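You operate a simulated robot arm through the tools that you are given. There is no shell and no other tool. Be economical: measure what you need, move in short steps, check, and stop when the job is done.

You run a simulated robot arm. Do the job below in one go: nothing can be reset, and whatever is moved stays where it is left.

TASK
Creep the red test cart across the slip plates to 650 cm.
Fine: the key is on; pace switch at CREEP before it rolls; end with the park brake on and the key off.

Only the result counts: the job must be done as asked and must still hold three seconds after the hand-in. Knocking over, shifting, dropping, spilling or breaking anything else fails it.

THE ROBOT
A 7-joint arm with a two-finger parallel gripper on a trunk, on a base that drives. Base frame: it is fixed to the floor where the robot stands at the start and does not move with it; the origin is under the middle of the robot, x ahead of it, y to its left, z up. Lengths are in m, angles in rad, forces in N, time in s.
With the tool pointing down near the work surface it reaches from about 0.16 to 0.72 m from the robot's upright axis, wherever it stands. Its first joint turns from -2.897 to 2.897 rad. Places, roughly: forward button [0.4, 0.2, 1]; pace switch [0.5, 0, 1.1]; park brake lever [1.1, 1.3, 0.9]; red key [1.2, 1.8, 1.4]; red test cart [1.7, 1.3, 0.9]; travel display [0.5, 0.1, 1.2]. Payload 1.57 kg.
The TCP is the grasp point between the finger pads, 0.03 m short of the fingertips. In the tool frame z runs along the fingers and y along their closing line. The gripper opens to 0.11 m. The fingers are 0.024 m wide and 0.012 m thick; the gripper's body (0.048 by 0.112 m) begins 0.078 m behind the TCP.
Orientation is that of the tool frame in the base frame, as a unit quaternion [w, x, y, z]. With the fingers straight down and closing along the base's y, the tool's x points along the base's -x, its y along +y and its z along -z.

THE INTERFACE
- The arm moves only by the tool apply_moves. Its argument "motion" is a list of rows, each a list of 3 entries, a list of its own where there are three numbers: the turn, a rotation vector about the tool's x, y, z in rad, then the shift along the tool's x, y, z in m, then the finger opening in m, from 0 to 0.11. In form: [[[ax, ay, az], [dx, dy, dz], hand], ...]. A call has 1 to 12 rows; each row shifts and turns the commanded pose from where the row before left it, along the tool's axes as they then stand. A row lasts 0.2 s, in which the tool goes at most 0.05 m and 0.15 rad; a call with a longer step from one row to the next is refused whole, and so is a gripper value outside its range. Where a pose cannot be reached the arm comes as near as it can. A force on the tool above 40 N (or 10 N above the force at the start of the call, whichever is more), or a blocked arm, ends the call early, and 0.2 s more pass. The fingers move at their own pace (about 0.045 m/s each) and stop on an object; they squeeze with about 43 N. The grip force told is the motor's: it shows also when the fingers shut on nothing. Time passes only in rows, and 0.2 s behind the last, so rows that do not move let the fingers close. It gives the time, the measured TCP pose, the force on the tool (base axes), the opening and the grip force at its end, in the units of the frame above (readings bear some noise), with the torque about the TCP (base axes, N m) and any sound that the robot's microphone picked up.
- Cameras (640 x 400 px; columns grow to the right, rows downward): "scene" is now at [0.028, 0.1475, 1.5877]; the picture's right is [-0.08, -1.00, 0.00], its down [-0.49, 0.04, -0.87] and it looks along [0.87, -0.07, -0.49] (base axes); focal length 284 px, centre (320, 200). "wrist" rides on the gripper at [0.07, 0.016, -0.141] in the tool frame; the picture's right is [-0.23, 0.97, 0.00], its down [-0.86, -0.20, -0.48] and it looks along [-0.47, -0.11, 0.88] (tool axes); focal length 222 px, centre (320, 200). There is no depth. A picture from a camera that has moved, and an enlarged one, comes with that camera's place and axes in the base frame and with its lens.
- grab_frame(camera): a new picture of that camera. The clock stands still meanwhile.
- slide_trunk(by): slides the trunk up (or, below 0, down) by that many m; the arm and the scene camera ride with it, the base frame stays. It gives what a move gives, with no picture.
- steer(legs): drives the robot by 1 to 6 legs, each [ahead, turn to the left] in m and rad, along the robot's own axes; the way and the turn of a leg run together, so that a leg with both is an arc; at most 1.5 m and 3.142 rad a leg. The arm and the cameras ride along, it lands a little off, and it stops where it bumps. It gives what a move gives.
- pan_tilt(pan, tilt): turns the head with the scene camera to pan (to the left, within 2.705 rad either way) and tilt (down, from -0.506 to 1.204), counted from straight ahead of the robot. It gives what a move gives.
- zoom(camera, box): a new picture of the part [left, top, right, bottom] of that camera's present view, enlarged. The clock stands still meanwhile.
- sign_off(): hands the job in; it is judged then, once.

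Work in short steps. Places have to be worked out from the pictures, the camera data and where the tool is seen: move nearer, look again, correct. Check each grasp and each placing, and mend what went wrong. You have 120 turns and 78 pictures in all, those below and enlarged ones among them. Open the gripper and draw the arm clear of the work before you hand the job in, unless the task says otherwise; then end with one line.

The tools are called as a command line: name --argument value ..., lists and objects as JSON in quotes. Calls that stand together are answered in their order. apply_moves: Moves the arm, as the interface text tells. Its arguments: {"type":"object","properties":{"motion":{"type":"array","items":{"type":"array"}}},"required":["motion"]} The other tools are called the same way: slide_trunk (by) slides the trunk up or down; steer (legs) drives the base; pan_tilt (pan, tilt) turns the head that bears the scene camera; grab_frame (camera) takes a picture; zoom (camera, box) takes an enlarged picture of a part of a camera's view; sign_off () hands the job in.

At the start:

```text
clock: 0.0
ee_pos: [0.4549, 0.0842, 1.2972]
orientation: [0.0, -0.001, 1.0, -0.001]
contact_force: [0.7, 0.5, -0.2]
wrist_torque: [0.01, -0.03, 0.02]
finger_gap: 0.11
finger_force: 0.2
trunk travel left (down, up): [-0.5, 0.09]
robot x, y, heading: [0.0028, 0.0015, -0.001]
head pan, tilt: [-0.08, 0.513]
```

scene: 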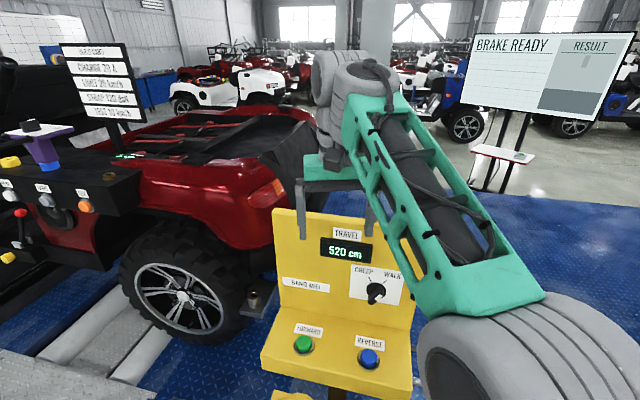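
wrist: 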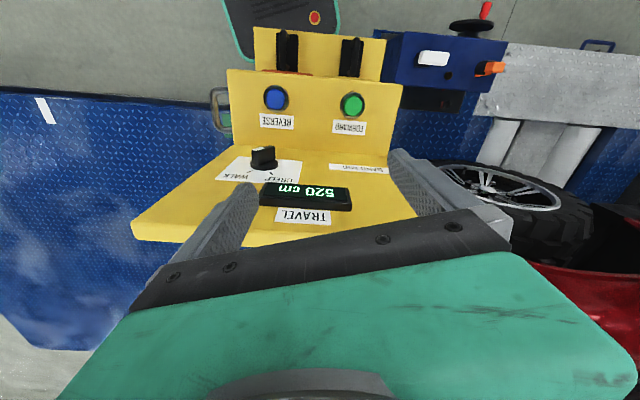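

The panel sits in front of me with travel at 520 cm; the cart's controls are to the left. I look closer at the panel and the cart controls.

zoom --camera "scene" --box '[240, 200, 440, 400]'

zoom --camera "scene" --box '[0, 20, 200, 280]'

zoom --camera "wrist" --box '[200, 0, 540, 230]'

```text
2.00 times, centred on (340, 300) of scene
camera zoom: at [0.028, 0.1475, 1.5877], right [-0.08, -1.0, 0.0], down [-0.49, 0.04, -0.87], along [0.87, -0.07, -0.49], focal length 568 px, centre (280, 0)
```

zoom: 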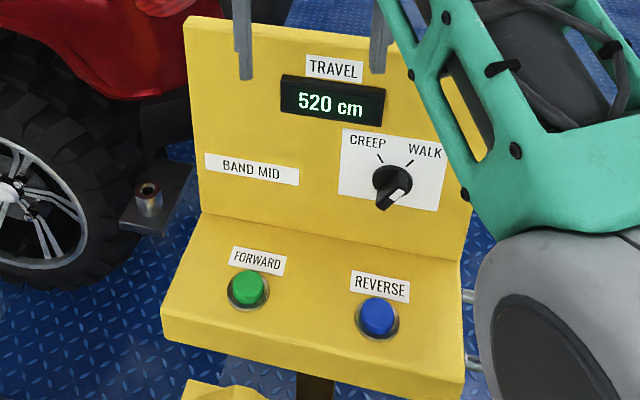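

```text
1.54 times, centred on (100, 150) of scene
camera zoom: at [0.028, 0.1475, 1.5877], right [-0.08, -1.0, 0.0], down [-0.49, 0.04, -0.87], along [0.87, -0.07, -0.49], focal length 437 px, centre (658, 277)
```

zoom: 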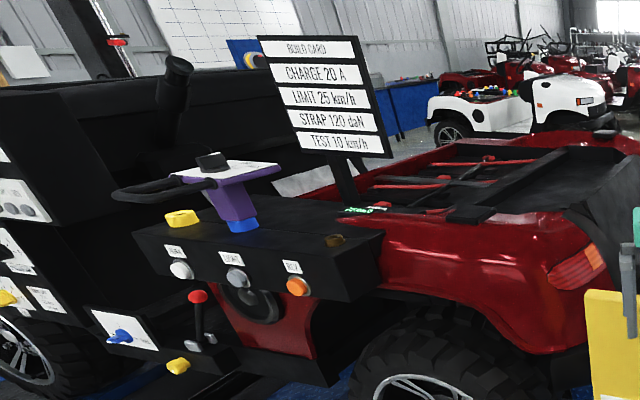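

```text
1.74 times, centred on (370, 115) of wrist
camera zoom: at [0.3852, 0.0997, 1.4378], right [0.23, 0.97, 0.0], down [0.86, -0.2, 0.48], along [0.47, -0.11, -0.88], focal length 386 px, centre (233, 348)
```

zoom: 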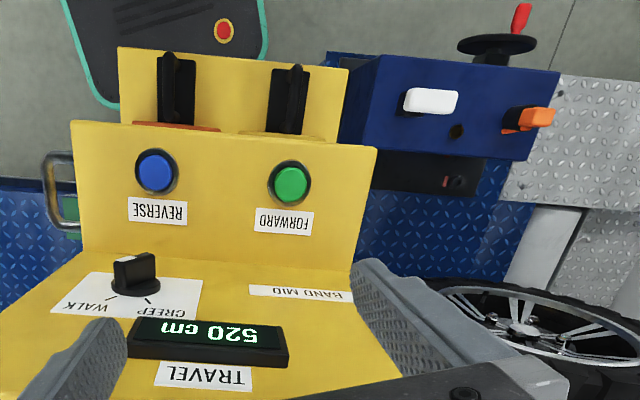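

I pan the head to the left to see the brake lever and the red key.

pan_tilt --pan 0.9 --tilt 0.35

grab_frame --camera "scene"

zoom --camera "scene" --box '[220, 100, 420, 225]'

```text
clock: 1.2
ee_pos: [0.4543, 0.0829, 1.2975]
orientation: [-0.001, 0.0, 1.0, 0.0]
contact_force: [0.4, -0.8, -0.2]
wrist_torque: [0.0, 0.02, -0.04]
finger_gap: 0.11
finger_force: 0.1
trunk travel left (down, up): [-0.5, 0.09]
robot x, y, heading: [-0.001, 0.0036, -0.0]
head pan, tilt: [0.901, 0.351]
```

```text
72 pictures are left
camera scene: at [-0.0045, 0.2277, 1.6026], right [0.78, -0.62, 0.0], down [-0.21, -0.27, -0.94], along [0.58, 0.74, -0.34], focal length 284 px, centre (320, 200)
```

scene: 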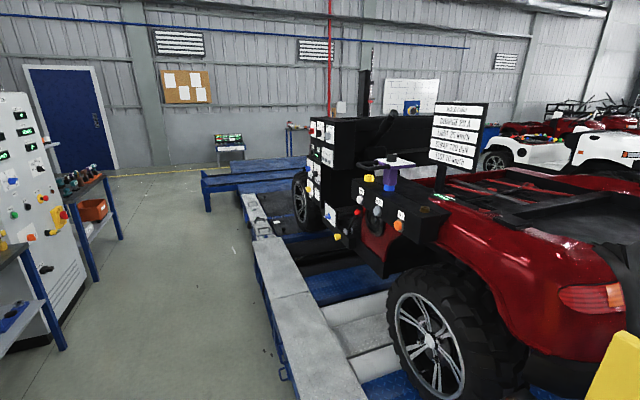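

```text
3.20 times, centred on (320, 162) of scene
camera zoom: at [-0.0045, 0.2277, 1.6026], right [0.78, -0.62, 0.0], down [-0.21, -0.27, -0.94], along [0.58, 0.74, -0.34], focal length 908 px, centre (320, 320)
```

zoom: 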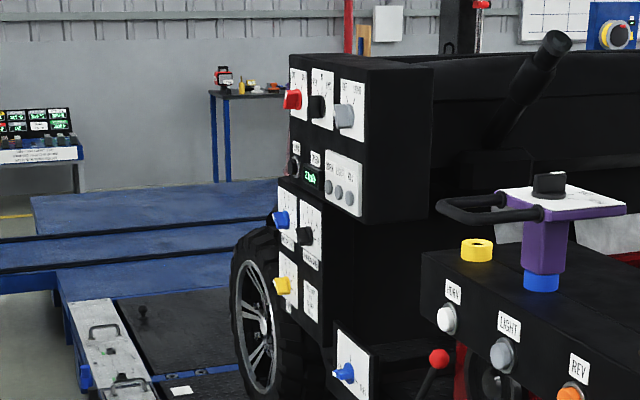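

I look at the pace switch closely with the wrist camera.

zoom --camera "wrist" --box '[210, 130, 310, 200]'

pan_tilt --pan -0.08 --tilt 0.6

zoom --camera "scene" --box '[330, 200, 430, 290]'

```text
5.71 times, centred on (260, 165) of wrist
camera zoom: at [0.3852, 0.0997, 1.4378], right [0.23, 0.97, 0.0], down [0.86, -0.2, 0.48], along [0.47, -0.11, -0.88], focal length 1269 px, centre (663, 400)
```

zoom: 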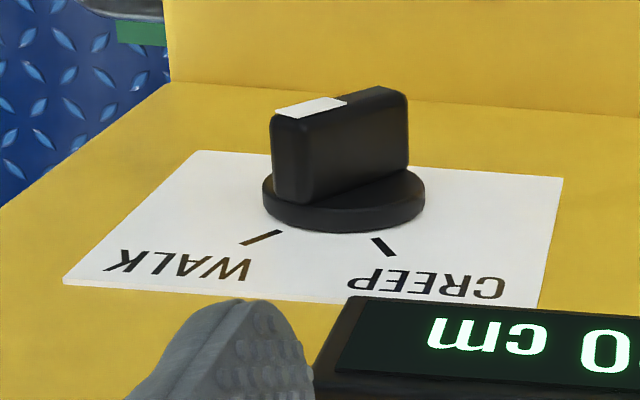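

```text
clock: 2.5
ee_pos: [0.4558, 0.0827, 1.2969]
orientation: [0.0, 0.0, 1.0, 0.0]
contact_force: [0.3, 0.1, -0.2]
wrist_torque: [-0.03, -0.02, 0.0]
finger_gap: 0.1101
finger_force: 0.1
trunk travel left (down, up): [-0.5, 0.09]
robot x, y, heading: [0.0004, -0.0008, -0.001]
head pan, tilt: [-0.08, 0.6]
```

```text
4.44 times, centred on (380, 245) of scene
camera zoom: at [0.0257, 0.1478, 1.5798], right [-0.08, -1.0, 0.0], down [-0.56, 0.04, -0.83], along [0.82, -0.07, -0.56], focal length 1262 px, centre (53, 0)
```

zoom: 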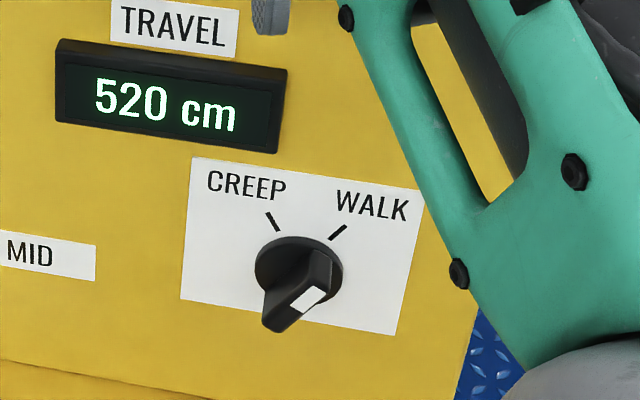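

The switch points to WALK, and the panel is nearly vertical and yawed about 16°. I need to back off to get the tool horizontal; I check behind first.

pan_tilt --pan 2.7 --tilt 0.6

grab_frame --camera "scene"

```text
clock: 5.0
ee_pos: [0.4541, 0.0824, 1.2968]
orientation: [0.0, -0.001, 1.0, 0.0]
contact_force: [0.2, -0.3, -0.4]
wrist_torque: [0.02, -0.04, 0.0]
finger_gap: 0.11
finger_force: 0.1
trunk travel left (down, up): [-0.5, 0.09]
robot x, y, heading: [0.0012, 0.0017, -0.003]
head pan, tilt: [2.7, 0.6]
```

```text
68 pictures are left
camera scene: at [-0.1423, 0.1926, 1.5798], right [0.43, 0.9, 0.0], down [0.51, -0.24, -0.83], along [-0.75, 0.35, -0.56], focal length 284 px, centre (320, 200)
```

scene: 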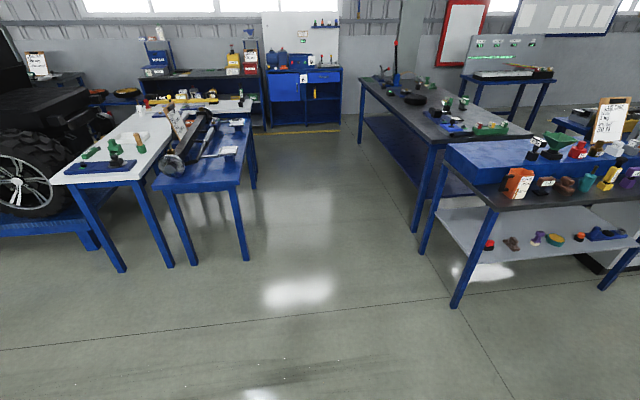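

Clear behind. I back off 0.22 m and face the head forward again.

steer --legs '[[-0.22, 0]]'

pan_tilt --pan -0.08 --tilt 0.6

```text
clock: 6.6
ee_pos: [0.2329, 0.0844, 1.2976]
orientation: [0.0, -0.001, 1.0, 0.0]
contact_force: [0.4, 0.3, -1.0]
wrist_torque: [0.01, -0.01, -0.01]
finger_gap: 0.11
finger_force: 0.0
trunk travel left (down, up): [-0.5, 0.09]
robot x, y, heading: [-0.2193, -0.0014, 0.004]
head pan, tilt: [2.7, 0.6]
```

```text
clock: 9.1
ee_pos: [0.2345, 0.0833, 1.2968]
orientation: [0.0, -0.001, 1.0, 0.0]
contact_force: [0.3, -0.4, -0.2]
wrist_torque: [0.01, 0.0, -0.02]
finger_gap: 0.1102
finger_force: 0.1
trunk travel left (down, up): [-0.5, 0.09]
robot x, y, heading: [-0.2187, -0.006, 0.002]
head pan, tilt: [-0.08, 0.6]
```

Now turn the tool horizontal to face the panel.

apply_moves --motion '[[[0, -0.15, 0], [-0.01, 0, 0], 0.06], [[0, -0.15, 0], [-0.01, 0, 0], 0.06], [[0, -0.15, 0], [-0.01, 0, 0], 0.06], [[0, -0.15, 0], [-0.01, 0, 0.005], 0.06], [[0, -0.15, 0], [-0.01, 0, 0.007], 0.06], [[0, -0.15, 0], [-0.005, 0, 0.01], 0.06], [[0, -0.15, 0], [0, 0, 0.01], 0.06], [[0, -0.15, 0], [0, 0, 0.01], 0.06], [[0, -0.15, 0], [0, 0, 0.01], 0.06], [[0, -0.15, 0], [0, 0, 0.01], 0.06], [[0.14, 0, 0], [0, 0, 0], 0.06], [[0.14, 0, 0], [0, 0, 0], 0.06]]'

grab_frame --camera "wrist"

grab_frame --camera "scene"

```text
clock: 10.8
ee_pos: [0.2846, 0.0774, 1.3985]
orientation: [0.475, -0.085, 0.873, 0.068]
contact_force: [0.7, -1.0, 0.4]
wrist_torque: [0.01, -0.02, 0.03]
finger_gap: 0.0599
finger_force: 0.1
out of reach, approached as far as the arm can: row 5, 6, 7, 8
trunk travel left (down, up): [-0.5, 0.09]
robot x, y, heading: [-0.217, 0.0, -0.004]
head pan, tilt: [-0.08, 0.6]
stopped in row 8: the arm was blocked; the commanded pose is now the measured one
```

```text
67 pictures are left
camera wrist: at [0.1289, 0.0589, 1.416], right [-0.09, 0.97, 0.23], down [0.11, -0.22, 0.97], along [0.99, 0.11, -0.09], focal length 222 px, centre (320, 200)
```

wrist: 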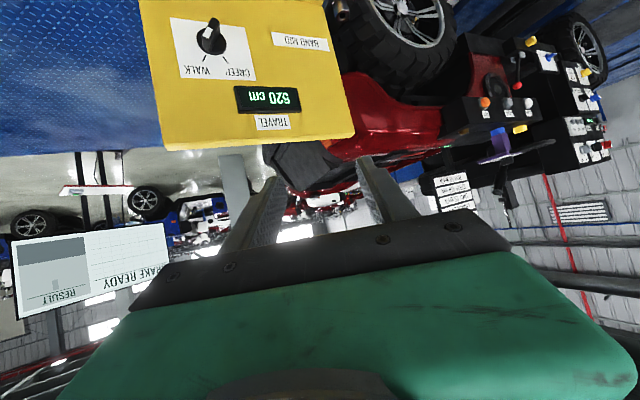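

```text
66 pictures are left
camera scene: at [-0.1929, 0.1474, 1.5781], right [-0.08, -1.0, 0.0], down [-0.56, 0.04, -0.82], along [0.82, -0.06, -0.57], focal length 284 px, centre (320, 200)
```

scene: 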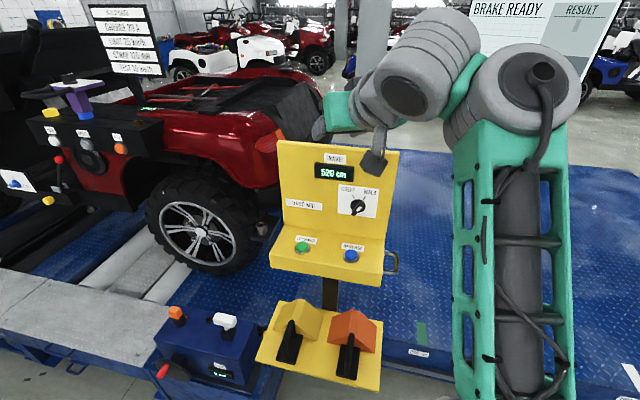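

The arm was cramped up high; I lower the tool before rotating further.

apply_moves --motion '[[[0, 0, 0], [0.02, 0, 0.025], 0.06], [[0, 0, 0], [0.02, 0, 0.025], 0.06], [[0, 0, 0], [0.025, 0, 0.017], 0.06], [[0, 0, 0], [0.025, 0, 0.017], 0.06], [[0, 0, 0], [0.025, 0, 0.017], 0.06], [[0, 0, 0], [0.025, 0, 0.017], 0.06], [[0, -0.13, 0], [0.025, 0, 0.0], 0.06], [[0, -0.13, 0], [0.025, 0, 0], 0.06], [[0, -0.13, 0], [0.02, 0, 0], 0.06], [[0, -0.13, 0], [0.02, 0, 0], 0.06]]'

```text
clock: 11.8
ee_pos: [0.3611, 0.0631, 1.2214]
orientation: [0.374, -0.073, 0.921, 0.081]
contact_force: [-0.4, -1.1, 0.8]
wrist_torque: [0.02, -0.06, 0.0]
finger_gap: 0.0599
finger_force: 0.1
out of reach, approached as far as the arm can: row 1, 2, 3
trunk travel left (down, up): [-0.5, 0.09]
robot x, y, heading: [-0.2205, -0.0034, 0.005]
head pan, tilt: [-0.08, 0.6]
stopped in row 4: the arm was blocked; the commanded pose is now the measured one
```

The wrist hits its limit because the shoulder is too high for a horizontal tool. I back off a bit and lower the trunk.

steer --legs '[[-0.25, 0]]'

slide_trunk --by -0.35

```text
clock: 13.6
ee_pos: [0.1105, 0.0618, 1.2218]
orientation: [0.374, -0.073, 0.921, 0.081]
contact_force: [0.5, -0.8, -1.1]
wrist_torque: [-0.01, 0.02, 0.0]
finger_gap: 0.0602
finger_force: 0.1
trunk travel left (down, up): [-0.5, 0.09]
robot x, y, heading: [-0.472, -0.0041, 0.004]
head pan, tilt: [-0.08, 0.6]
```

```text
clock: 17.0
ee_pos: [0.1175, 0.0626, 0.8647]
orientation: [0.369, -0.073, 0.923, 0.083]
contact_force: [0.9, 0.4, -0.2]
wrist_torque: [-0.02, 0.05, -0.02]
finger_gap: 0.0601
finger_force: 0.0
trunk travel left (down, up): [-0.15, 0.44]
robot x, y, heading: [-0.47, -0.0018, 0.004]
head pan, tilt: [-0.08, 0.6]
```

Raise the hand and turn it to face the panel squarely.

apply_moves --motion '[[[0, 0, 0], [-0.03, 0.004, -0.031], 0.06], [[0, 0, 0], [-0.03, 0.004, -0.031], 0.06], [[0, 0, 0], [-0.03, 0.004, -0.031], 0.06], [[0, 0, 0], [-0.03, 0.004, -0.031], 0.06], [[0, 0, 0], [-0.03, 0.004, -0.031], 0.06], [[0.0695, -0.107, 0.0163], [0, 0, 0], 0.06], [[0.0695, -0.107, 0.0163], [0, 0, 0], 0.06], [[0.0695, -0.107, 0.0163], [0, 0, 0], 0.06], [[0.0695, -0.107, 0.0163], [0, 0, 0], 0.06], [[0.0695, -0.107, 0.0163], [0, 0, 0], 0.06], [[0.0695, -0.107, 0.0163], [0, 0, 0], 0.06], [[0.0695, -0.107, 0.0163], [0, 0, 0], 0.06]]'

grab_frame --camera "wrist"

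```text
clock: 19.6
ee_pos: [0.1254, 0.0637, 1.1106]
orientation: [0.649, 0.069, 0.755, -0.057]
contact_force: [0.8, 0.0, 0.3]
wrist_torque: [0.0, 0.0, 0.0]
finger_gap: 0.0599
finger_force: 0.0
out of reach, approached as far as the arm can: row 5, 6, 7, 8
trunk travel left (down, up): [-0.15, 0.44]
robot x, y, heading: [-0.4712, -0.0007, 0.006]
head pan, tilt: [-0.08, 0.6]
```

```text
65 pictures are left
camera wrist: at [-0.0198, 0.1067, 1.0628], right [0.21, 0.95, 0.23], down [-0.37, -0.14, 0.92], along [0.9, -0.28, 0.33], focal length 222 px, centre (320, 200)
```

wrist: 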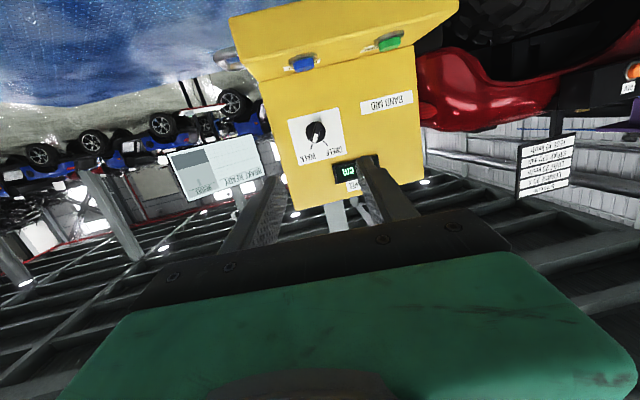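

The tool now faces the panel; the knob is about (0.49, -0.02, 1.083). I zoom for the dial angles.

zoom --camera "wrist" --box '[280, 100, 360, 170]'

```text
5.71 times, centred on (320, 135) of wrist
camera zoom: at [-0.0198, 0.1067, 1.0628], right [0.21, 0.95, 0.23], down [-0.37, -0.14, 0.92], along [0.9, -0.28, 0.33], focal length 1269 px, centre (320, 571)
```

zoom: 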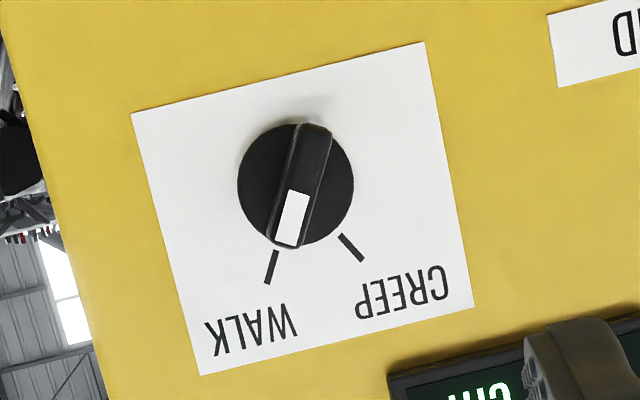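

Dial travel WALK→CREEP is about 58° counter-clockwise. Drive ahead 0.22 m, then correct aim and roll the fingers across the ridge.

steer --legs '[[0.22, 0]]'

apply_moves --motion '[[[0.1, -0.09, 0], [0, -0.02, 0], 0.06], [[0, 0, 0.13], [0, -0.02, 0], 0.06], [[0, 0, 0.13], [0, -0.02, 0], 0.06], [[0, 0, 0.13], [0, 0, 0], 0.06], [[0, 0, 0.13], [0, 0, 0], 0.06]]'

grab_frame --camera "wrist"

```text
clock: 21.3
ee_pos: [0.347, 0.0645, 1.1101]
orientation: [0.648, 0.068, 0.757, -0.056]
contact_force: [-0.5, 0.0, 0.2]
wrist_torque: [-0.02, -0.01, -0.02]
finger_gap: 0.0603
finger_force: 0.1
trunk travel left (down, up): [-0.15, 0.44]
robot x, y, heading: [-0.2522, -0.0003, 0.006]
head pan, tilt: [-0.08, 0.6]
```

```text
clock: 22.5
ee_pos: [0.333, 0.0079, 1.107]
orientation: [0.679, 0.282, 0.673, 0.08]
contact_force: [1.7, -0.5, -0.6]
wrist_torque: [0.06, 0.01, -0.01]
finger_gap: 0.06
finger_force: 0.1
trunk travel left (down, up): [-0.15, 0.44]
robot x, y, heading: [-0.2478, -0.0006, 0.004]
head pan, tilt: [-0.08, 0.6]
```

```text
63 pictures are left
camera wrist: at [0.2066, 0.0939, 1.0638], right [0.24, 0.7, 0.68], down [-0.58, -0.45, 0.68], along [0.78, -0.56, 0.29], focal length 222 px, centre (320, 200)
```

wrist: 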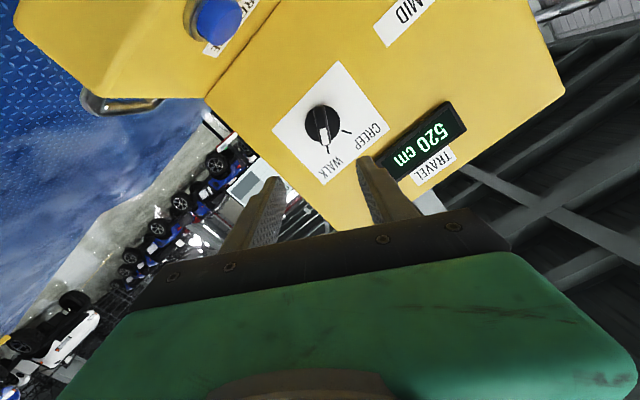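

Tool axis matches the panel normal. I shift laterally to the knob axis and go 0.075 m closer, then check.

apply_moves --motion '[[[0, 0, 0], [0.022, 0.008, 0.0], 0.06], [[0, 0, 0], [0, 0, 0.025], 0.06], [[0, 0, 0], [0, 0, 0.025], 0.06], [[0, 0, 0], [0, 0, 0.025], 0.06]]'

zoom --camera "wrist" --box '[160, 40, 480, 240]'

zoom --camera "scene" --box '[240, 80, 440, 205]'

```text
clock: 23.5
ee_pos: [0.4082, 0.0049, 1.0889]
orientation: [0.68, 0.28, 0.673, 0.08]
contact_force: [-0.3, 0.3, 0.8]
wrist_torque: [0.01, 0.04, -0.01]
finger_gap: 0.0601
finger_force: 0.0
trunk travel left (down, up): [-0.15, 0.44]
robot x, y, heading: [-0.2486, 0.0008, 0.005]
head pan, tilt: [-0.08, 0.6]
```

```text
2.00 times, centred on (320, 140) of wrist
camera zoom: at [0.2827, 0.0905, 1.0443], right [0.24, 0.7, 0.67], down [-0.58, -0.45, 0.68], along [0.78, -0.56, 0.3], focal length 444 px, centre (320, 320)
```

zoom: 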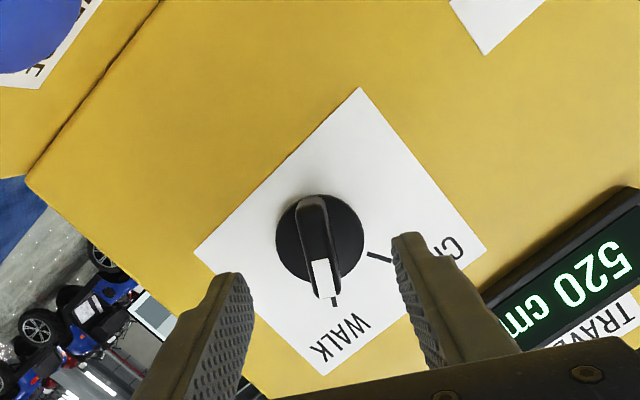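

```text
3.20 times, centred on (340, 142) of scene
camera zoom: at [-0.2244, 0.1477, 1.2298], right [-0.08, -1.0, 0.0], down [-0.56, 0.04, -0.83], along [0.82, -0.06, -0.56], focal length 908 px, centre (256, 384)
```

zoom: 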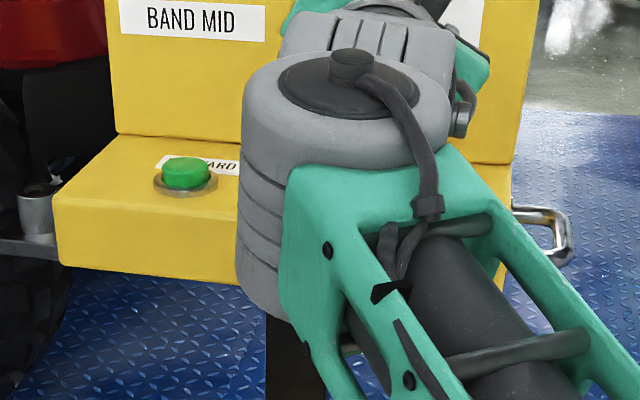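

Aligned with the ridge. I advance 0.025 m and look again.

apply_moves --motion '[[[0, 0, 0], [0, 0, 0.013], 0.06], [[0, 0, 0], [0, 0, 0.012], 0.06]]'

zoom --camera "wrist" --box '[200, 60, 440, 210]'

```text
clock: 24.1
ee_pos: [0.4323, -0.0028, 1.0863]
orientation: [0.68, 0.28, 0.673, 0.08]
contact_force: [0.4, 0.4, 1.0]
wrist_torque: [0.0, -0.03, 0.02]
finger_gap: 0.0599
finger_force: 0.1
trunk travel left (down, up): [-0.15, 0.44]
robot x, y, heading: [-0.2505, -0.0011, 0.005]
head pan, tilt: [-0.08, 0.6]
```

```text
2.67 times, centred on (320, 135) of wrist
camera zoom: at [0.3067, 0.0839, 1.0425], right [0.24, 0.7, 0.68], down [-0.58, -0.45, 0.68], along [0.78, -0.56, 0.3], focal length 592 px, centre (320, 373)
```

zoom: 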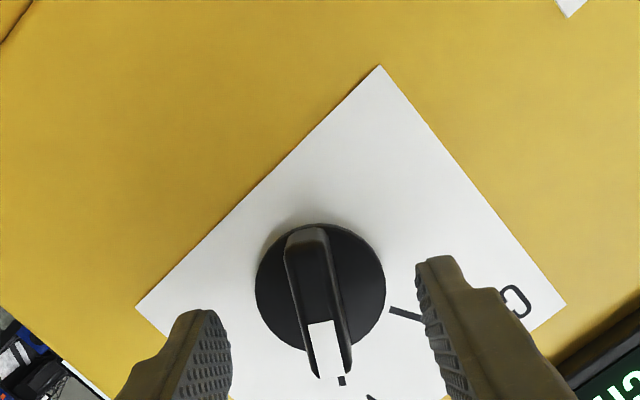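

The disc face is about 25 mm beyond the fingertips. Advance 0.02 m and close gently on the ridge.

apply_moves --motion '[[[0, 0, 0], [0, 0, 0.01], 0.06], [[0, 0, 0], [0, 0, 0.009], 0.06], [[0, 0, 0], [0, 0, 0], 0.03], [[0, 0, 0], [0, 0, 0], 0.01], [[0, 0, 0], [0, 0, 0], 0.0], [[0, 0, 0], [0, 0, 0], 0.0], [[0, 0, 0], [0, 0, 0], 0.0]]'

zoom --camera "wrist" --box '[200, 60, 440, 210]'

```text
clock: 25.7
ee_pos: [0.4501, -0.0078, 1.0844]
orientation: [0.679, 0.281, 0.673, 0.081]
contact_force: [0.4, -0.8, 0.8]
wrist_torque: [-0.05, -0.24, 0.25]
finger_gap: 0.0139
finger_force: 30.4
trunk travel left (down, up): [-0.15, 0.44]
robot x, y, heading: [-0.2505, -0.0018, 0.008]
head pan, tilt: [-0.08, 0.6]
```

```text
2.67 times, centred on (320, 135) of wrist
camera zoom: at [0.3249, 0.0787, 1.0403], right [0.24, 0.7, 0.67], down [-0.58, -0.45, 0.68], along [0.78, -0.56, 0.3], focal length 592 px, centre (320, 373)
```

zoom: 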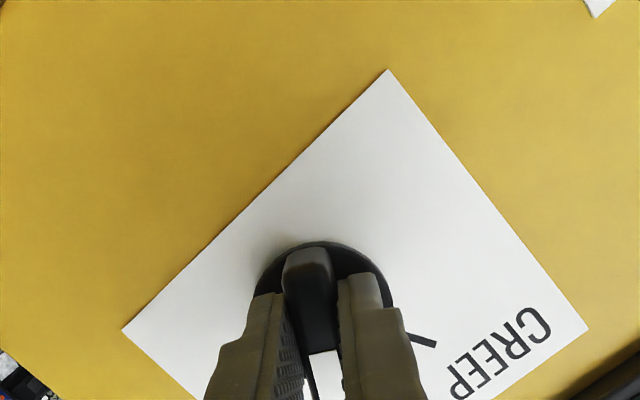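

The ridge is gripped. Turn it 1.0 rad counter-clockwise towards CREEP.

apply_moves --motion '[[[0, 0, -0.125], [0, 0, 0], 0.0], [[0, 0, -0.125], [0, 0, 0], 0.0], [[0, 0, -0.125], [0, 0, 0], 0.0], [[0, 0, -0.125], [0, 0, 0], 0.0], [[0, 0, -0.125], [0, 0, 0], 0.0], [[0, 0, -0.125], [0, 0, 0], 0.0], [[0, 0, -0.125], [0, 0, 0], 0.0], [[0, 0, -0.125], [0, 0, 0], 0.0]]'

zoom --camera "wrist" --box '[200, 60, 440, 210]'

```text
clock: 27.5
ee_pos: [0.4503, -0.0084, 1.0846]
orientation: [0.634, -0.076, 0.726, -0.256]
contact_force: [-6.7, -5.3, -6.9]
wrist_torque: [0.12, 0.49, -1.17]
finger_gap: 0.0151
finger_force: 30.9
trunk travel left (down, up): [-0.15, 0.44]
robot x, y, heading: [-0.2504, -0.0022, 0.004]
head pan, tilt: [-0.08, 0.6]
```

```text
2.67 times, centred on (320, 135) of wrist
camera zoom: at [0.3051, 0.0134, 1.0243], right [0.25, 0.93, -0.26], down [-0.34, 0.33, 0.88], along [0.91, -0.13, 0.4], focal length 592 px, centre (320, 373)
```

zoom: 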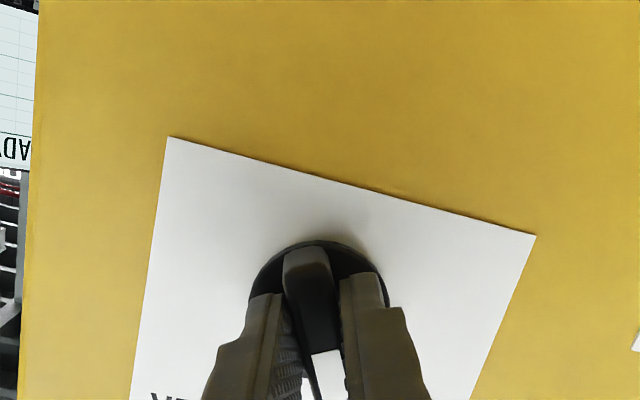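

I release, back off 5 cm and check the dial.

apply_moves --motion '[[[0, 0, 0], [0, 0, 0], 0.03], [[0, 0, 0], [0, 0, 0], 0.05], [[0, 0, 0], [0, 0, 0], 0.06], [[0, 0, 0], [0, 0, -0.025], 0.06], [[0, 0, 0], [0, 0, -0.03], 0.06], [[0, 0, 0], [0, 0, -0.04], 0.06]]'

zoom --camera "wrist" --box '[200, 60, 440, 210]'

```text
clock: 28.9
ee_pos: [0.3589, 0.02, 1.0896]
orientation: [0.635, -0.076, 0.726, -0.254]
contact_force: [0.0, 0.2, -0.4]
wrist_torque: [-0.03, -0.03, -0.04]
finger_gap: 0.06
finger_force: 0.1
trunk travel left (down, up): [-0.15, 0.44]
robot x, y, heading: [-0.2513, -0.0032, 0.003]
head pan, tilt: [-0.08, 0.6]
```

```text
2.67 times, centred on (320, 135) of wrist
camera zoom: at [0.2135, 0.041, 1.0294], right [0.25, 0.93, -0.26], down [-0.34, 0.33, 0.88], along [0.91, -0.13, 0.4], focal length 592 px, centre (320, 373)
```

zoom: 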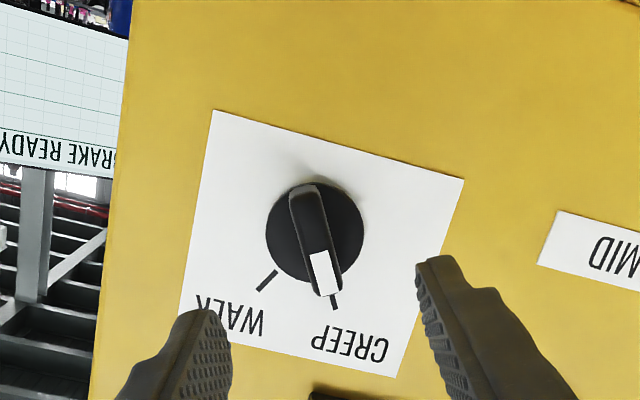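

CREEP is set. Level the fingers' roll, back off a bit, then drive left toward the cart's side.

apply_moves --motion '[[[0, 0, 0.125], [0, 0, -0.03], 0.06], [[0, 0, 0.125], [0, 0, -0.02], 0.06], [[0, 0, 0.125], [0, 0, 0], 0.06], [[0, 0, 0.125], [0, 0, 0], 0.06]]'

steer --legs '[[-0.1, 0], [0, 1.57], [1.4, 0], [0, -1.57]]'

pan_tilt --pan 0.0 --tilt 0.3

grab_frame --camera "scene"

```text
clock: 29.9
ee_pos: [0.3103, 0.0324, 1.0945]
orientation: [0.678, 0.106, 0.722, -0.09]
contact_force: [-0.5, 0.6, 0.5]
wrist_torque: [-0.02, 0.03, -0.02]
finger_gap: 0.0596
finger_force: 0.0
trunk travel left (down, up): [-0.15, 0.44]
robot x, y, heading: [-0.2498, 0.0009, 0.005]
head pan, tilt: [-0.08, 0.6]
```

```text
clock: 45.3
ee_pos: [0.1788, 1.4528, 1.0938]
orientation: [0.679, 0.094, 0.723, -0.08]
contact_force: [-0.7, 0.2, 0.6]
wrist_torque: [0.02, 0.02, -0.04]
finger_gap: 0.06
finger_force: 0.1
trunk travel left (down, up): [-0.15, 0.44]
robot x, y, heading: [-0.3822, 1.4053, 0.035]
head pan, tilt: [-0.08, 0.6]
```

```text
clock: 46.1
ee_pos: [0.1789, 1.4535, 1.094]
orientation: [0.679, 0.094, 0.723, -0.08]
contact_force: [0.3, 0.3, -0.4]
wrist_torque: [0.03, -0.01, -0.01]
finger_gap: 0.06
finger_force: 0.1
trunk travel left (down, up): [-0.15, 0.44]
robot x, y, heading: [-0.383, 1.4043, 0.036]
head pan, tilt: [0.0, 0.3]
```

```text
56 pictures are left
camera scene: at [-0.3544, 1.56, 1.2572], right [0.03, -1.0, 0.0], down [-0.3, -0.01, -0.96], along [0.95, 0.03, -0.3], focal length 284 px, centre (320, 200)
```

scene: 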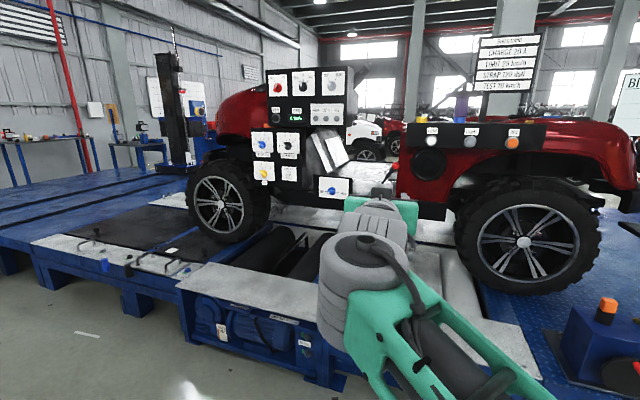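

zoom --camera "scene" --box '[240, 60, 400, 160]'

zoom --camera "scene" --box '[240, 120, 400, 220]'

```text
4.00 times, centred on (320, 110) of scene
camera zoom: at [-0.3544, 1.56, 1.2572], right [0.03, -1.0, 0.0], down [-0.3, -0.01, -0.96], along [0.95, 0.03, -0.3], focal length 1136 px, centre (320, 560)
```

zoom: 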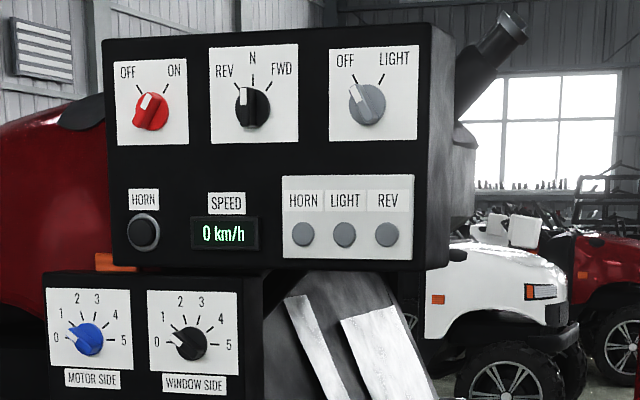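

```text
4.00 times, centred on (320, 170) of scene
camera zoom: at [-0.3544, 1.56, 1.2572], right [0.03, -1.0, 0.0], down [-0.3, -0.01, -0.96], along [0.95, 0.03, -0.3], focal length 1136 px, centre (320, 320)
```

zoom: 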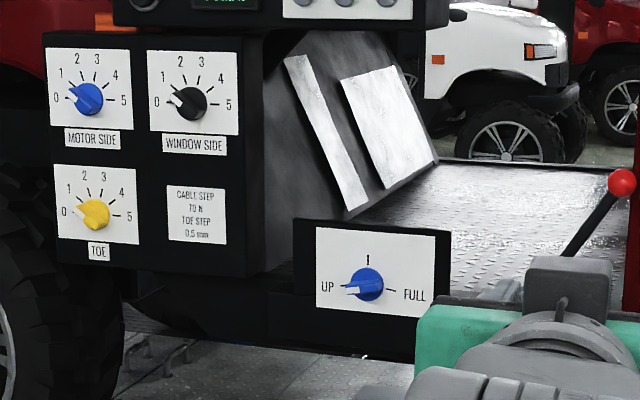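

The key's pointer looks to be at OFF; brake lever is right of centre at about (1.1, 1.22, 0.99). I drive nearer the cart (staying clear of the platform edge at x≈0.68).

steer --legs '[[0.6, 0.03], [0, -0.06]]'

grab_frame --camera "scene"

pan_tilt --pan 0.3 --tilt 0.95

grab_frame --camera "scene"

```text
clock: 50.0
ee_pos: [0.7844, 1.4698, 1.0939]
orientation: [0.678, 0.104, 0.722, -0.089]
contact_force: [0.2, -0.5, 0.1]
wrist_torque: [-0.03, -0.01, -0.01]
finger_gap: 0.0599
finger_force: 0.0
trunk travel left (down, up): [-0.15, 0.44]
robot x, y, heading: [0.2275, 1.4369, 0.008]
head pan, tilt: [0.0, 0.3]
```

```text
53 pictures are left
camera scene: at [0.2537, 1.5903, 1.2573], right [0.01, -1.0, 0.0], down [-0.3, 0.0, -0.96], along [0.96, 0.01, -0.3], focal length 284 px, centre (320, 200)
```

scene: 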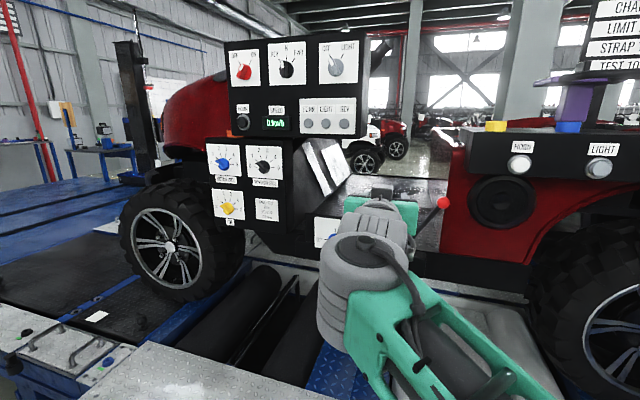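

```text
clock: 51.0
ee_pos: [0.7833, 1.4694, 1.0939]
orientation: [0.678, 0.104, 0.722, -0.089]
contact_force: [0.1, 0.5, -1.1]
wrist_torque: [-0.02, 0.02, -0.02]
finger_gap: 0.0601
finger_force: 0.0
trunk travel left (down, up): [-0.15, 0.44]
robot x, y, heading: [0.225, 1.4332, 0.006]
head pan, tilt: [0.3, 0.949]
```

```text
52 pictures are left
camera scene: at [0.2297, 1.6116, 1.2015], right [0.3, -0.95, 0.0], down [-0.77, -0.25, -0.58], along [0.56, 0.18, -0.81], focal length 284 px, centre (320, 200)
```

scene: 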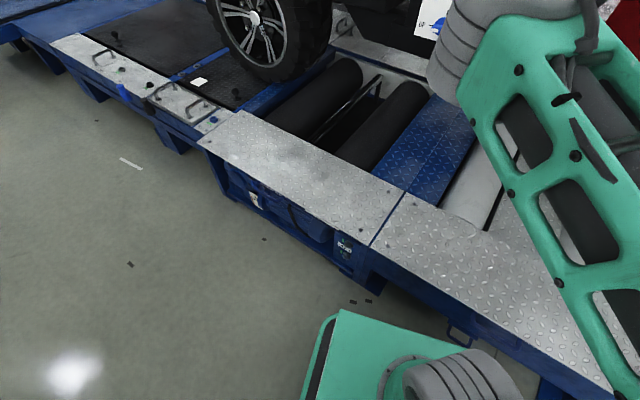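

I shift sideways so the key is straight ahead, and raise the trunk so that the tool comes to key height.

steer --legs '[[0, 1.57], [0.34, 0], [0, -1.57]]'

slide_trunk --by 0.25

grab_frame --camera "wrist"

```text
clock: 52.6
ee_pos: [0.7592, 1.5929, 1.0941]
orientation: [0.683, 0.022, 0.73, -0.012]
contact_force: [0.1, 0.2, 0.0]
wrist_torque: [0.02, 0.01, -0.02]
finger_gap: 0.0602
finger_force: 0.0
trunk travel left (down, up): [-0.15, 0.44]
robot x, y, heading: [0.2193, 1.4361, 0.235]
head pan, tilt: [0.3, 0.949]
stopped in leg 1: the robot was blocked; the commanded pose is now the measured one
```

```text
clock: 55.2
ee_pos: [0.759, 1.592, 1.3443]
orientation: [0.683, 0.023, 0.73, -0.012]
contact_force: [0.4, -0.3, -0.2]
wrist_torque: [0.01, -0.02, 0.01]
finger_gap: 0.0599
finger_force: 0.1
trunk travel left (down, up): [-0.4, 0.19]
robot x, y, heading: [0.2193, 1.4365, 0.225]
head pan, tilt: [0.3, 0.949]
```

```text
51 pictures are left
camera wrist: at [0.6149, 1.6167, 1.2832], right [0.06, 0.97, 0.24], down [-0.43, -0.19, 0.88], along [0.9, -0.16, 0.41], focal length 222 px, centre (320, 200)
```

wrist: 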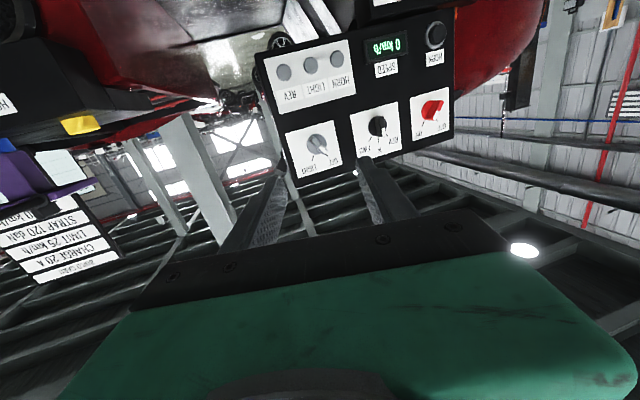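

The turn got blocked (base corner near the platform). Key is at about (1.22, 1.84, 1.38). Let me check the key's state closely.

zoom --camera "wrist" --box '[340, 70, 460, 170]'

pan_tilt --pan 1.3 --tilt 1.15

grab_frame --camera "scene"

```text
4.00 times, centred on (400, 120) of wrist
camera zoom: at [0.6149, 1.6167, 1.2832], right [0.06, 0.97, 0.24], down [-0.43, -0.19, 0.88], along [0.9, -0.16, 0.41], focal length 888 px, centre (0, 520)
```

zoom: 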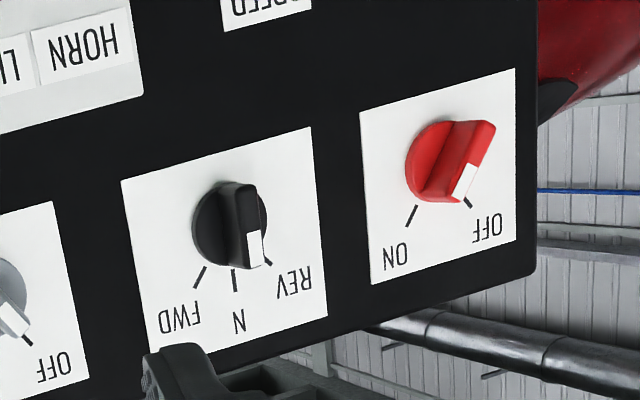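

```text
clock: 56.4
ee_pos: [0.7592, 1.5916, 1.3448]
orientation: [0.683, 0.023, 0.729, -0.013]
contact_force: [0.9, -0.5, 0.1]
wrist_torque: [0.01, -0.01, 0.04]
finger_gap: 0.0602
finger_force: 0.1
trunk travel left (down, up): [-0.4, 0.19]
robot x, y, heading: [0.2216, 1.4354, 0.227]
head pan, tilt: [1.3, 1.15]
```

```text
49 pictures are left
camera scene: at [0.1278, 1.6317, 1.4381], right [1.0, -0.04, 0.0], down [-0.04, -0.91, -0.41], along [0.02, 0.41, -0.91], focal length 284 px, centre (320, 200)
```

scene: 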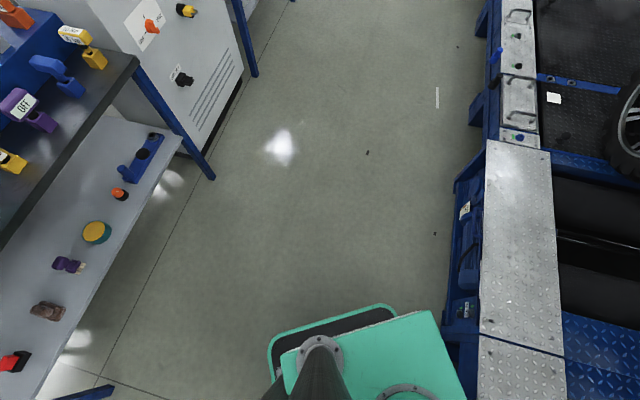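

Key is at OFF. The base is long but narrow (~0.39 × 0.2 half-sizes), so I'll park parallel to the platform (facing +y) and reach to the right. First: back off, turn left, S-curve closer to the platform.

steer --legs '[[-0.06, 0], [0, 1.343]]'

```text
clock: 60.7
ee_pos: [0.1279, 1.9815, 1.3424]
orientation: [0.542, -0.438, 0.583, 0.417]
contact_force: [0.3, 0.3, 1.3]
wrist_torque: [-0.01, -0.02, 0.02]
finger_gap: 0.0601
finger_force: 0.0
trunk travel left (down, up): [-0.4, 0.19]
robot x, y, heading: [0.1635, 1.4238, 1.578]
head pan, tilt: [1.3, 1.15]
```

Good. Now the S-curve toward the platform.

steer --legs '[[0.53, -0.42], [0.53, 0.415]]'

pan_tilt --pan -1.0 --tilt 0.9

grab_frame --camera "scene"

```text
clock: 66.5
ee_pos: [0.3504, 3.0051, 1.3434]
orientation: [0.545, -0.434, 0.586, 0.414]
contact_force: [0.5, -0.4, -0.2]
wrist_torque: [0.0, 0.0, -0.02]
finger_gap: 0.0598
finger_force: 0.0
trunk travel left (down, up): [-0.4, 0.19]
robot x, y, heading: [0.3809, 2.4473, 1.564]
head pan, tilt: [1.3, 1.15]
```

```text
clock: 68.6
ee_pos: [0.3495, 3.0054, 1.3435]
orientation: [0.544, -0.434, 0.586, 0.414]
contact_force: [-0.2, 0.2, -0.1]
wrist_torque: [0.01, -0.02, -0.01]
finger_gap: 0.06
finger_force: 0.1
trunk travel left (down, up): [-0.4, 0.19]
robot x, y, heading: [0.3809, 2.4496, 1.564]
head pan, tilt: [-1.0, 0.901]
```

```text
48 pictures are left
camera scene: at [0.2871, 2.4259, 1.455], right [0.54, -0.84, 0.0], down [-0.66, -0.42, -0.62], along [0.52, 0.33, -0.78], focal length 284 px, centre (320, 200)
```

scene: 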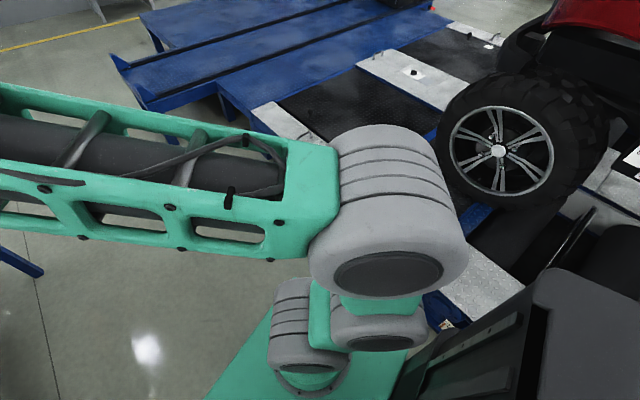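

Parked parallel at x=0.38. Back up so the key is abreast, then swing the arm right.

steer --legs '[[-0.64, 0]]'

```text
clock: 72.2
ee_pos: [0.3488, 2.3628, 1.3448]
orientation: [0.544, -0.435, 0.587, 0.414]
contact_force: [0.2, -0.3, 0.1]
wrist_torque: [0.0, 0.05, 0.01]
finger_gap: 0.0601
finger_force: 0.1
trunk travel left (down, up): [-0.4, 0.19]
robot x, y, heading: [0.3757, 1.8031, 1.563]
head pan, tilt: [-1.0, 0.901]
```

Swing the arm to the right around the robot's axis (first half).

apply_moves --motion '[[[0.0715, 0, 0.0048], [0, -0.0463, 0.0128], 0.06], [[0.0715, 0, 0.0048], [0, -0.0463, 0.0128], 0.06], [[0.0715, 0, 0.0048], [0, -0.0463, 0.0128], 0.06], [[0.0715, 0, 0.0048], [0, -0.0463, 0.0128], 0.06], [[0.0715, 0, 0.0048], [0, -0.0463, 0.0128], 0.06], [[0.0715, 0, 0.0048], [0, -0.0463, 0.0128], 0.06], [[0.0715, 0, 0.0048], [0, -0.0463, 0.0128], 0.06], [[0.0715, 0, 0.0048], [0, -0.0463, 0.0128], 0.06], [[0.0715, 0, 0.0048], [0, -0.0463, 0.0128], 0.06]]'

```text
clock: 74.2
ee_pos: [0.7536, 2.2366, 1.3304]
orientation: [0.645, -0.227, 0.697, 0.218]
contact_force: [-0.7, -0.2, 0.2]
wrist_torque: [0.04, 0.02, 0.01]
finger_gap: 0.0598
finger_force: 0.1
trunk travel left (down, up): [-0.4, 0.19]
robot x, y, heading: [0.3804, 1.8011, 1.567]
head pan, tilt: [-1.0, 0.901]
```

apply_moves --motion '[[[0.0712, 0, 0.0048], [-0.002, -0.0465, 0.01], 0.06], [[0.0712, 0, 0.0048], [-0.002, -0.0465, 0.01], 0.06], [[0.0712, 0, 0.0048], [-0.002, -0.0465, 0.008], 0.06], [[0.0712, 0, 0.0048], [-0.002, -0.047, 0.006], 0.06], [[0.0712, 0, 0.0048], [-0.002, -0.047, 0.006], 0.06], [[0.0712, 0, 0.0048], [-0.002, -0.047, 0.004], 0.06], [[0.0712, 0, 0.0048], [-0.002, -0.047, 0.004], 0.06], [[0.0712, 0, 0.0048], [-0.002, -0.047, 0.002], 0.06], [[0.0712, 0, 0.0048], [-0.002, -0.047, 0], 0.06]]'

grab_frame --camera "wrist"

```text
clock: 76.2
ee_pos: [0.943, 1.8702, 1.3392]
orientation: [0.679, 0.003, 0.735, 0.002]
contact_force: [-0.1, 0.2, 0.3]
wrist_torque: [0.0, -0.02, 0.0]
finger_gap: 0.06
finger_force: 0.1
trunk travel left (down, up): [-0.4, 0.19]
robot x, y, heading: [0.3756, 1.8036, 1.564]
head pan, tilt: [-1.0, 0.901]
```

```text
47 pictures are left
camera wrist: at [0.7961, 1.8862, 1.2819], right [0.02, 0.97, 0.23], down [-0.41, -0.21, 0.89], along [0.91, -0.11, 0.39], focal length 222 px, centre (320, 200)
```

wrist: 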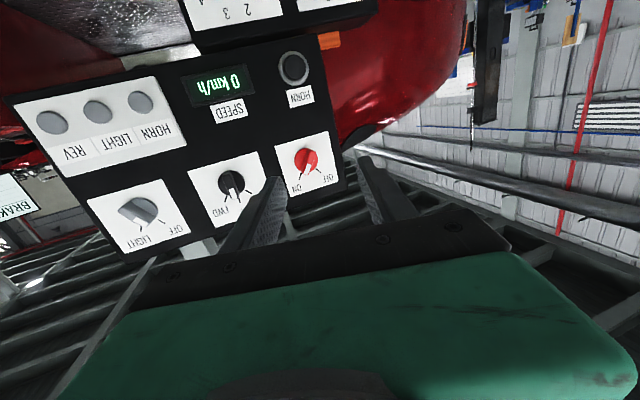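

Key seen at about (1.22, 1.83, 1.375); the box is yawed ~16–20° like the pedestal. I turn the tool to match, roll −0.5 for the OFF ridge angle, and rise 3.6 cm.

apply_moves --motion '[[[0.14, -0.04, 0], [-0.018, 0, 0], 0.06], [[0.14, -0.04, 0], [-0.018, 0, 0.03], 0.06], [[0, 0, -0.125], [0, 0, 0.03], 0.06], [[0, 0, -0.125], [0, 0, 0.0], 0.06], [[0, 0, -0.125], [0, 0, 0], 0.06], [[0, 0, -0.125], [0, 0, 0], 0.06]]'

zoom --camera "wrist" --box '[160, 40, 480, 240]'

```text
clock: 77.6
ee_pos: [1.0026, 1.8577, 1.3759]
orientation: [0.653, -0.079, 0.702, -0.272]
contact_force: [0.6, -0.5, 0.2]
wrist_torque: [0.01, -0.01, -0.02]
finger_gap: 0.0598
finger_force: 0.0
trunk travel left (down, up): [-0.4, 0.19]
robot x, y, heading: [0.3765, 1.8017, 1.565]
head pan, tilt: [-1.0, 0.901]
```

```text
2.00 times, centred on (320, 140) of wrist
camera zoom: at [0.862, 1.8778, 1.3061], right [0.27, 0.92, -0.27], down [-0.39, 0.36, 0.84], along [0.88, -0.12, 0.46], focal length 444 px, centre (320, 320)
```

zoom: 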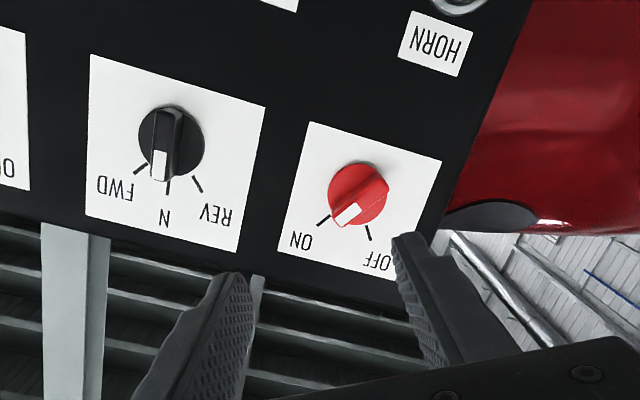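

On closer look the ridge is along the ON tick (earlier view suffered from parallax): the key is already ON, as the task states. So the key stays; now I inspect the brake lever.

zoom --camera "wrist" --box '[310, 105, 390, 165]'

pan_tilt --pan -2.2 --tilt 0.5

grab_frame --camera "scene"

```text
6.67 times, centred on (350, 135) of wrist
camera zoom: at [0.862, 1.8778, 1.3061], right [0.27, 0.92, -0.27], down [-0.39, 0.36, 0.84], along [0.88, -0.12, 0.46], focal length 1481 px, centre (120, 633)
```

zoom: 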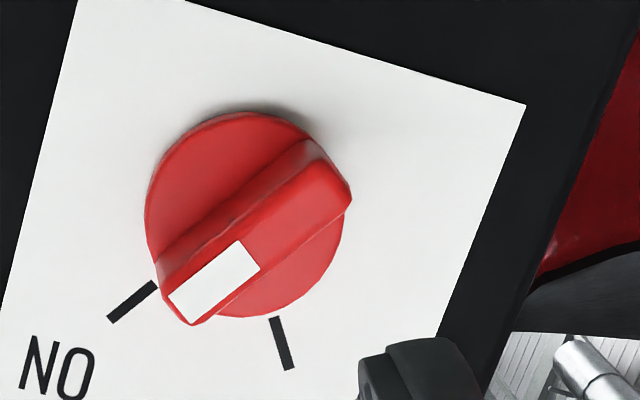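

```text
clock: 79.0
ee_pos: [1.0023, 1.8582, 1.3757]
orientation: [0.654, -0.079, 0.702, -0.27]
contact_force: [-0.5, -0.3, 0.3]
wrist_torque: [0.01, 0.0, 0.0]
finger_gap: 0.0599
finger_force: 0.1
trunk travel left (down, up): [-0.4, 0.19]
robot x, y, heading: [0.3762, 1.8041, 1.564]
head pan, tilt: [-2.201, 0.499]
```

```text
44 pictures are left
camera scene: at [0.2928, 1.6891, 1.4889], right [-0.59, -0.8, 0.0], down [-0.39, 0.28, -0.88], along [0.71, -0.52, -0.48], focal length 284 px, centre (320, 200)
```

scene: 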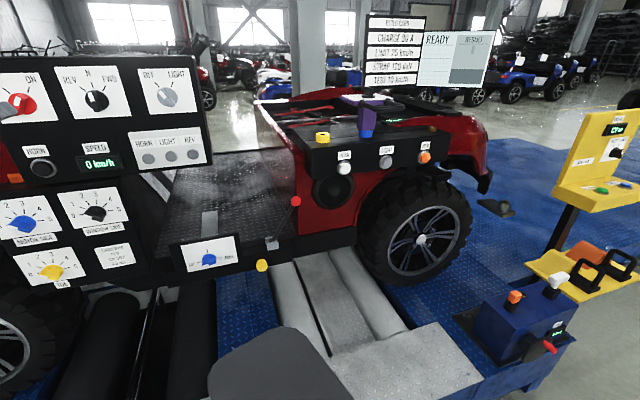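

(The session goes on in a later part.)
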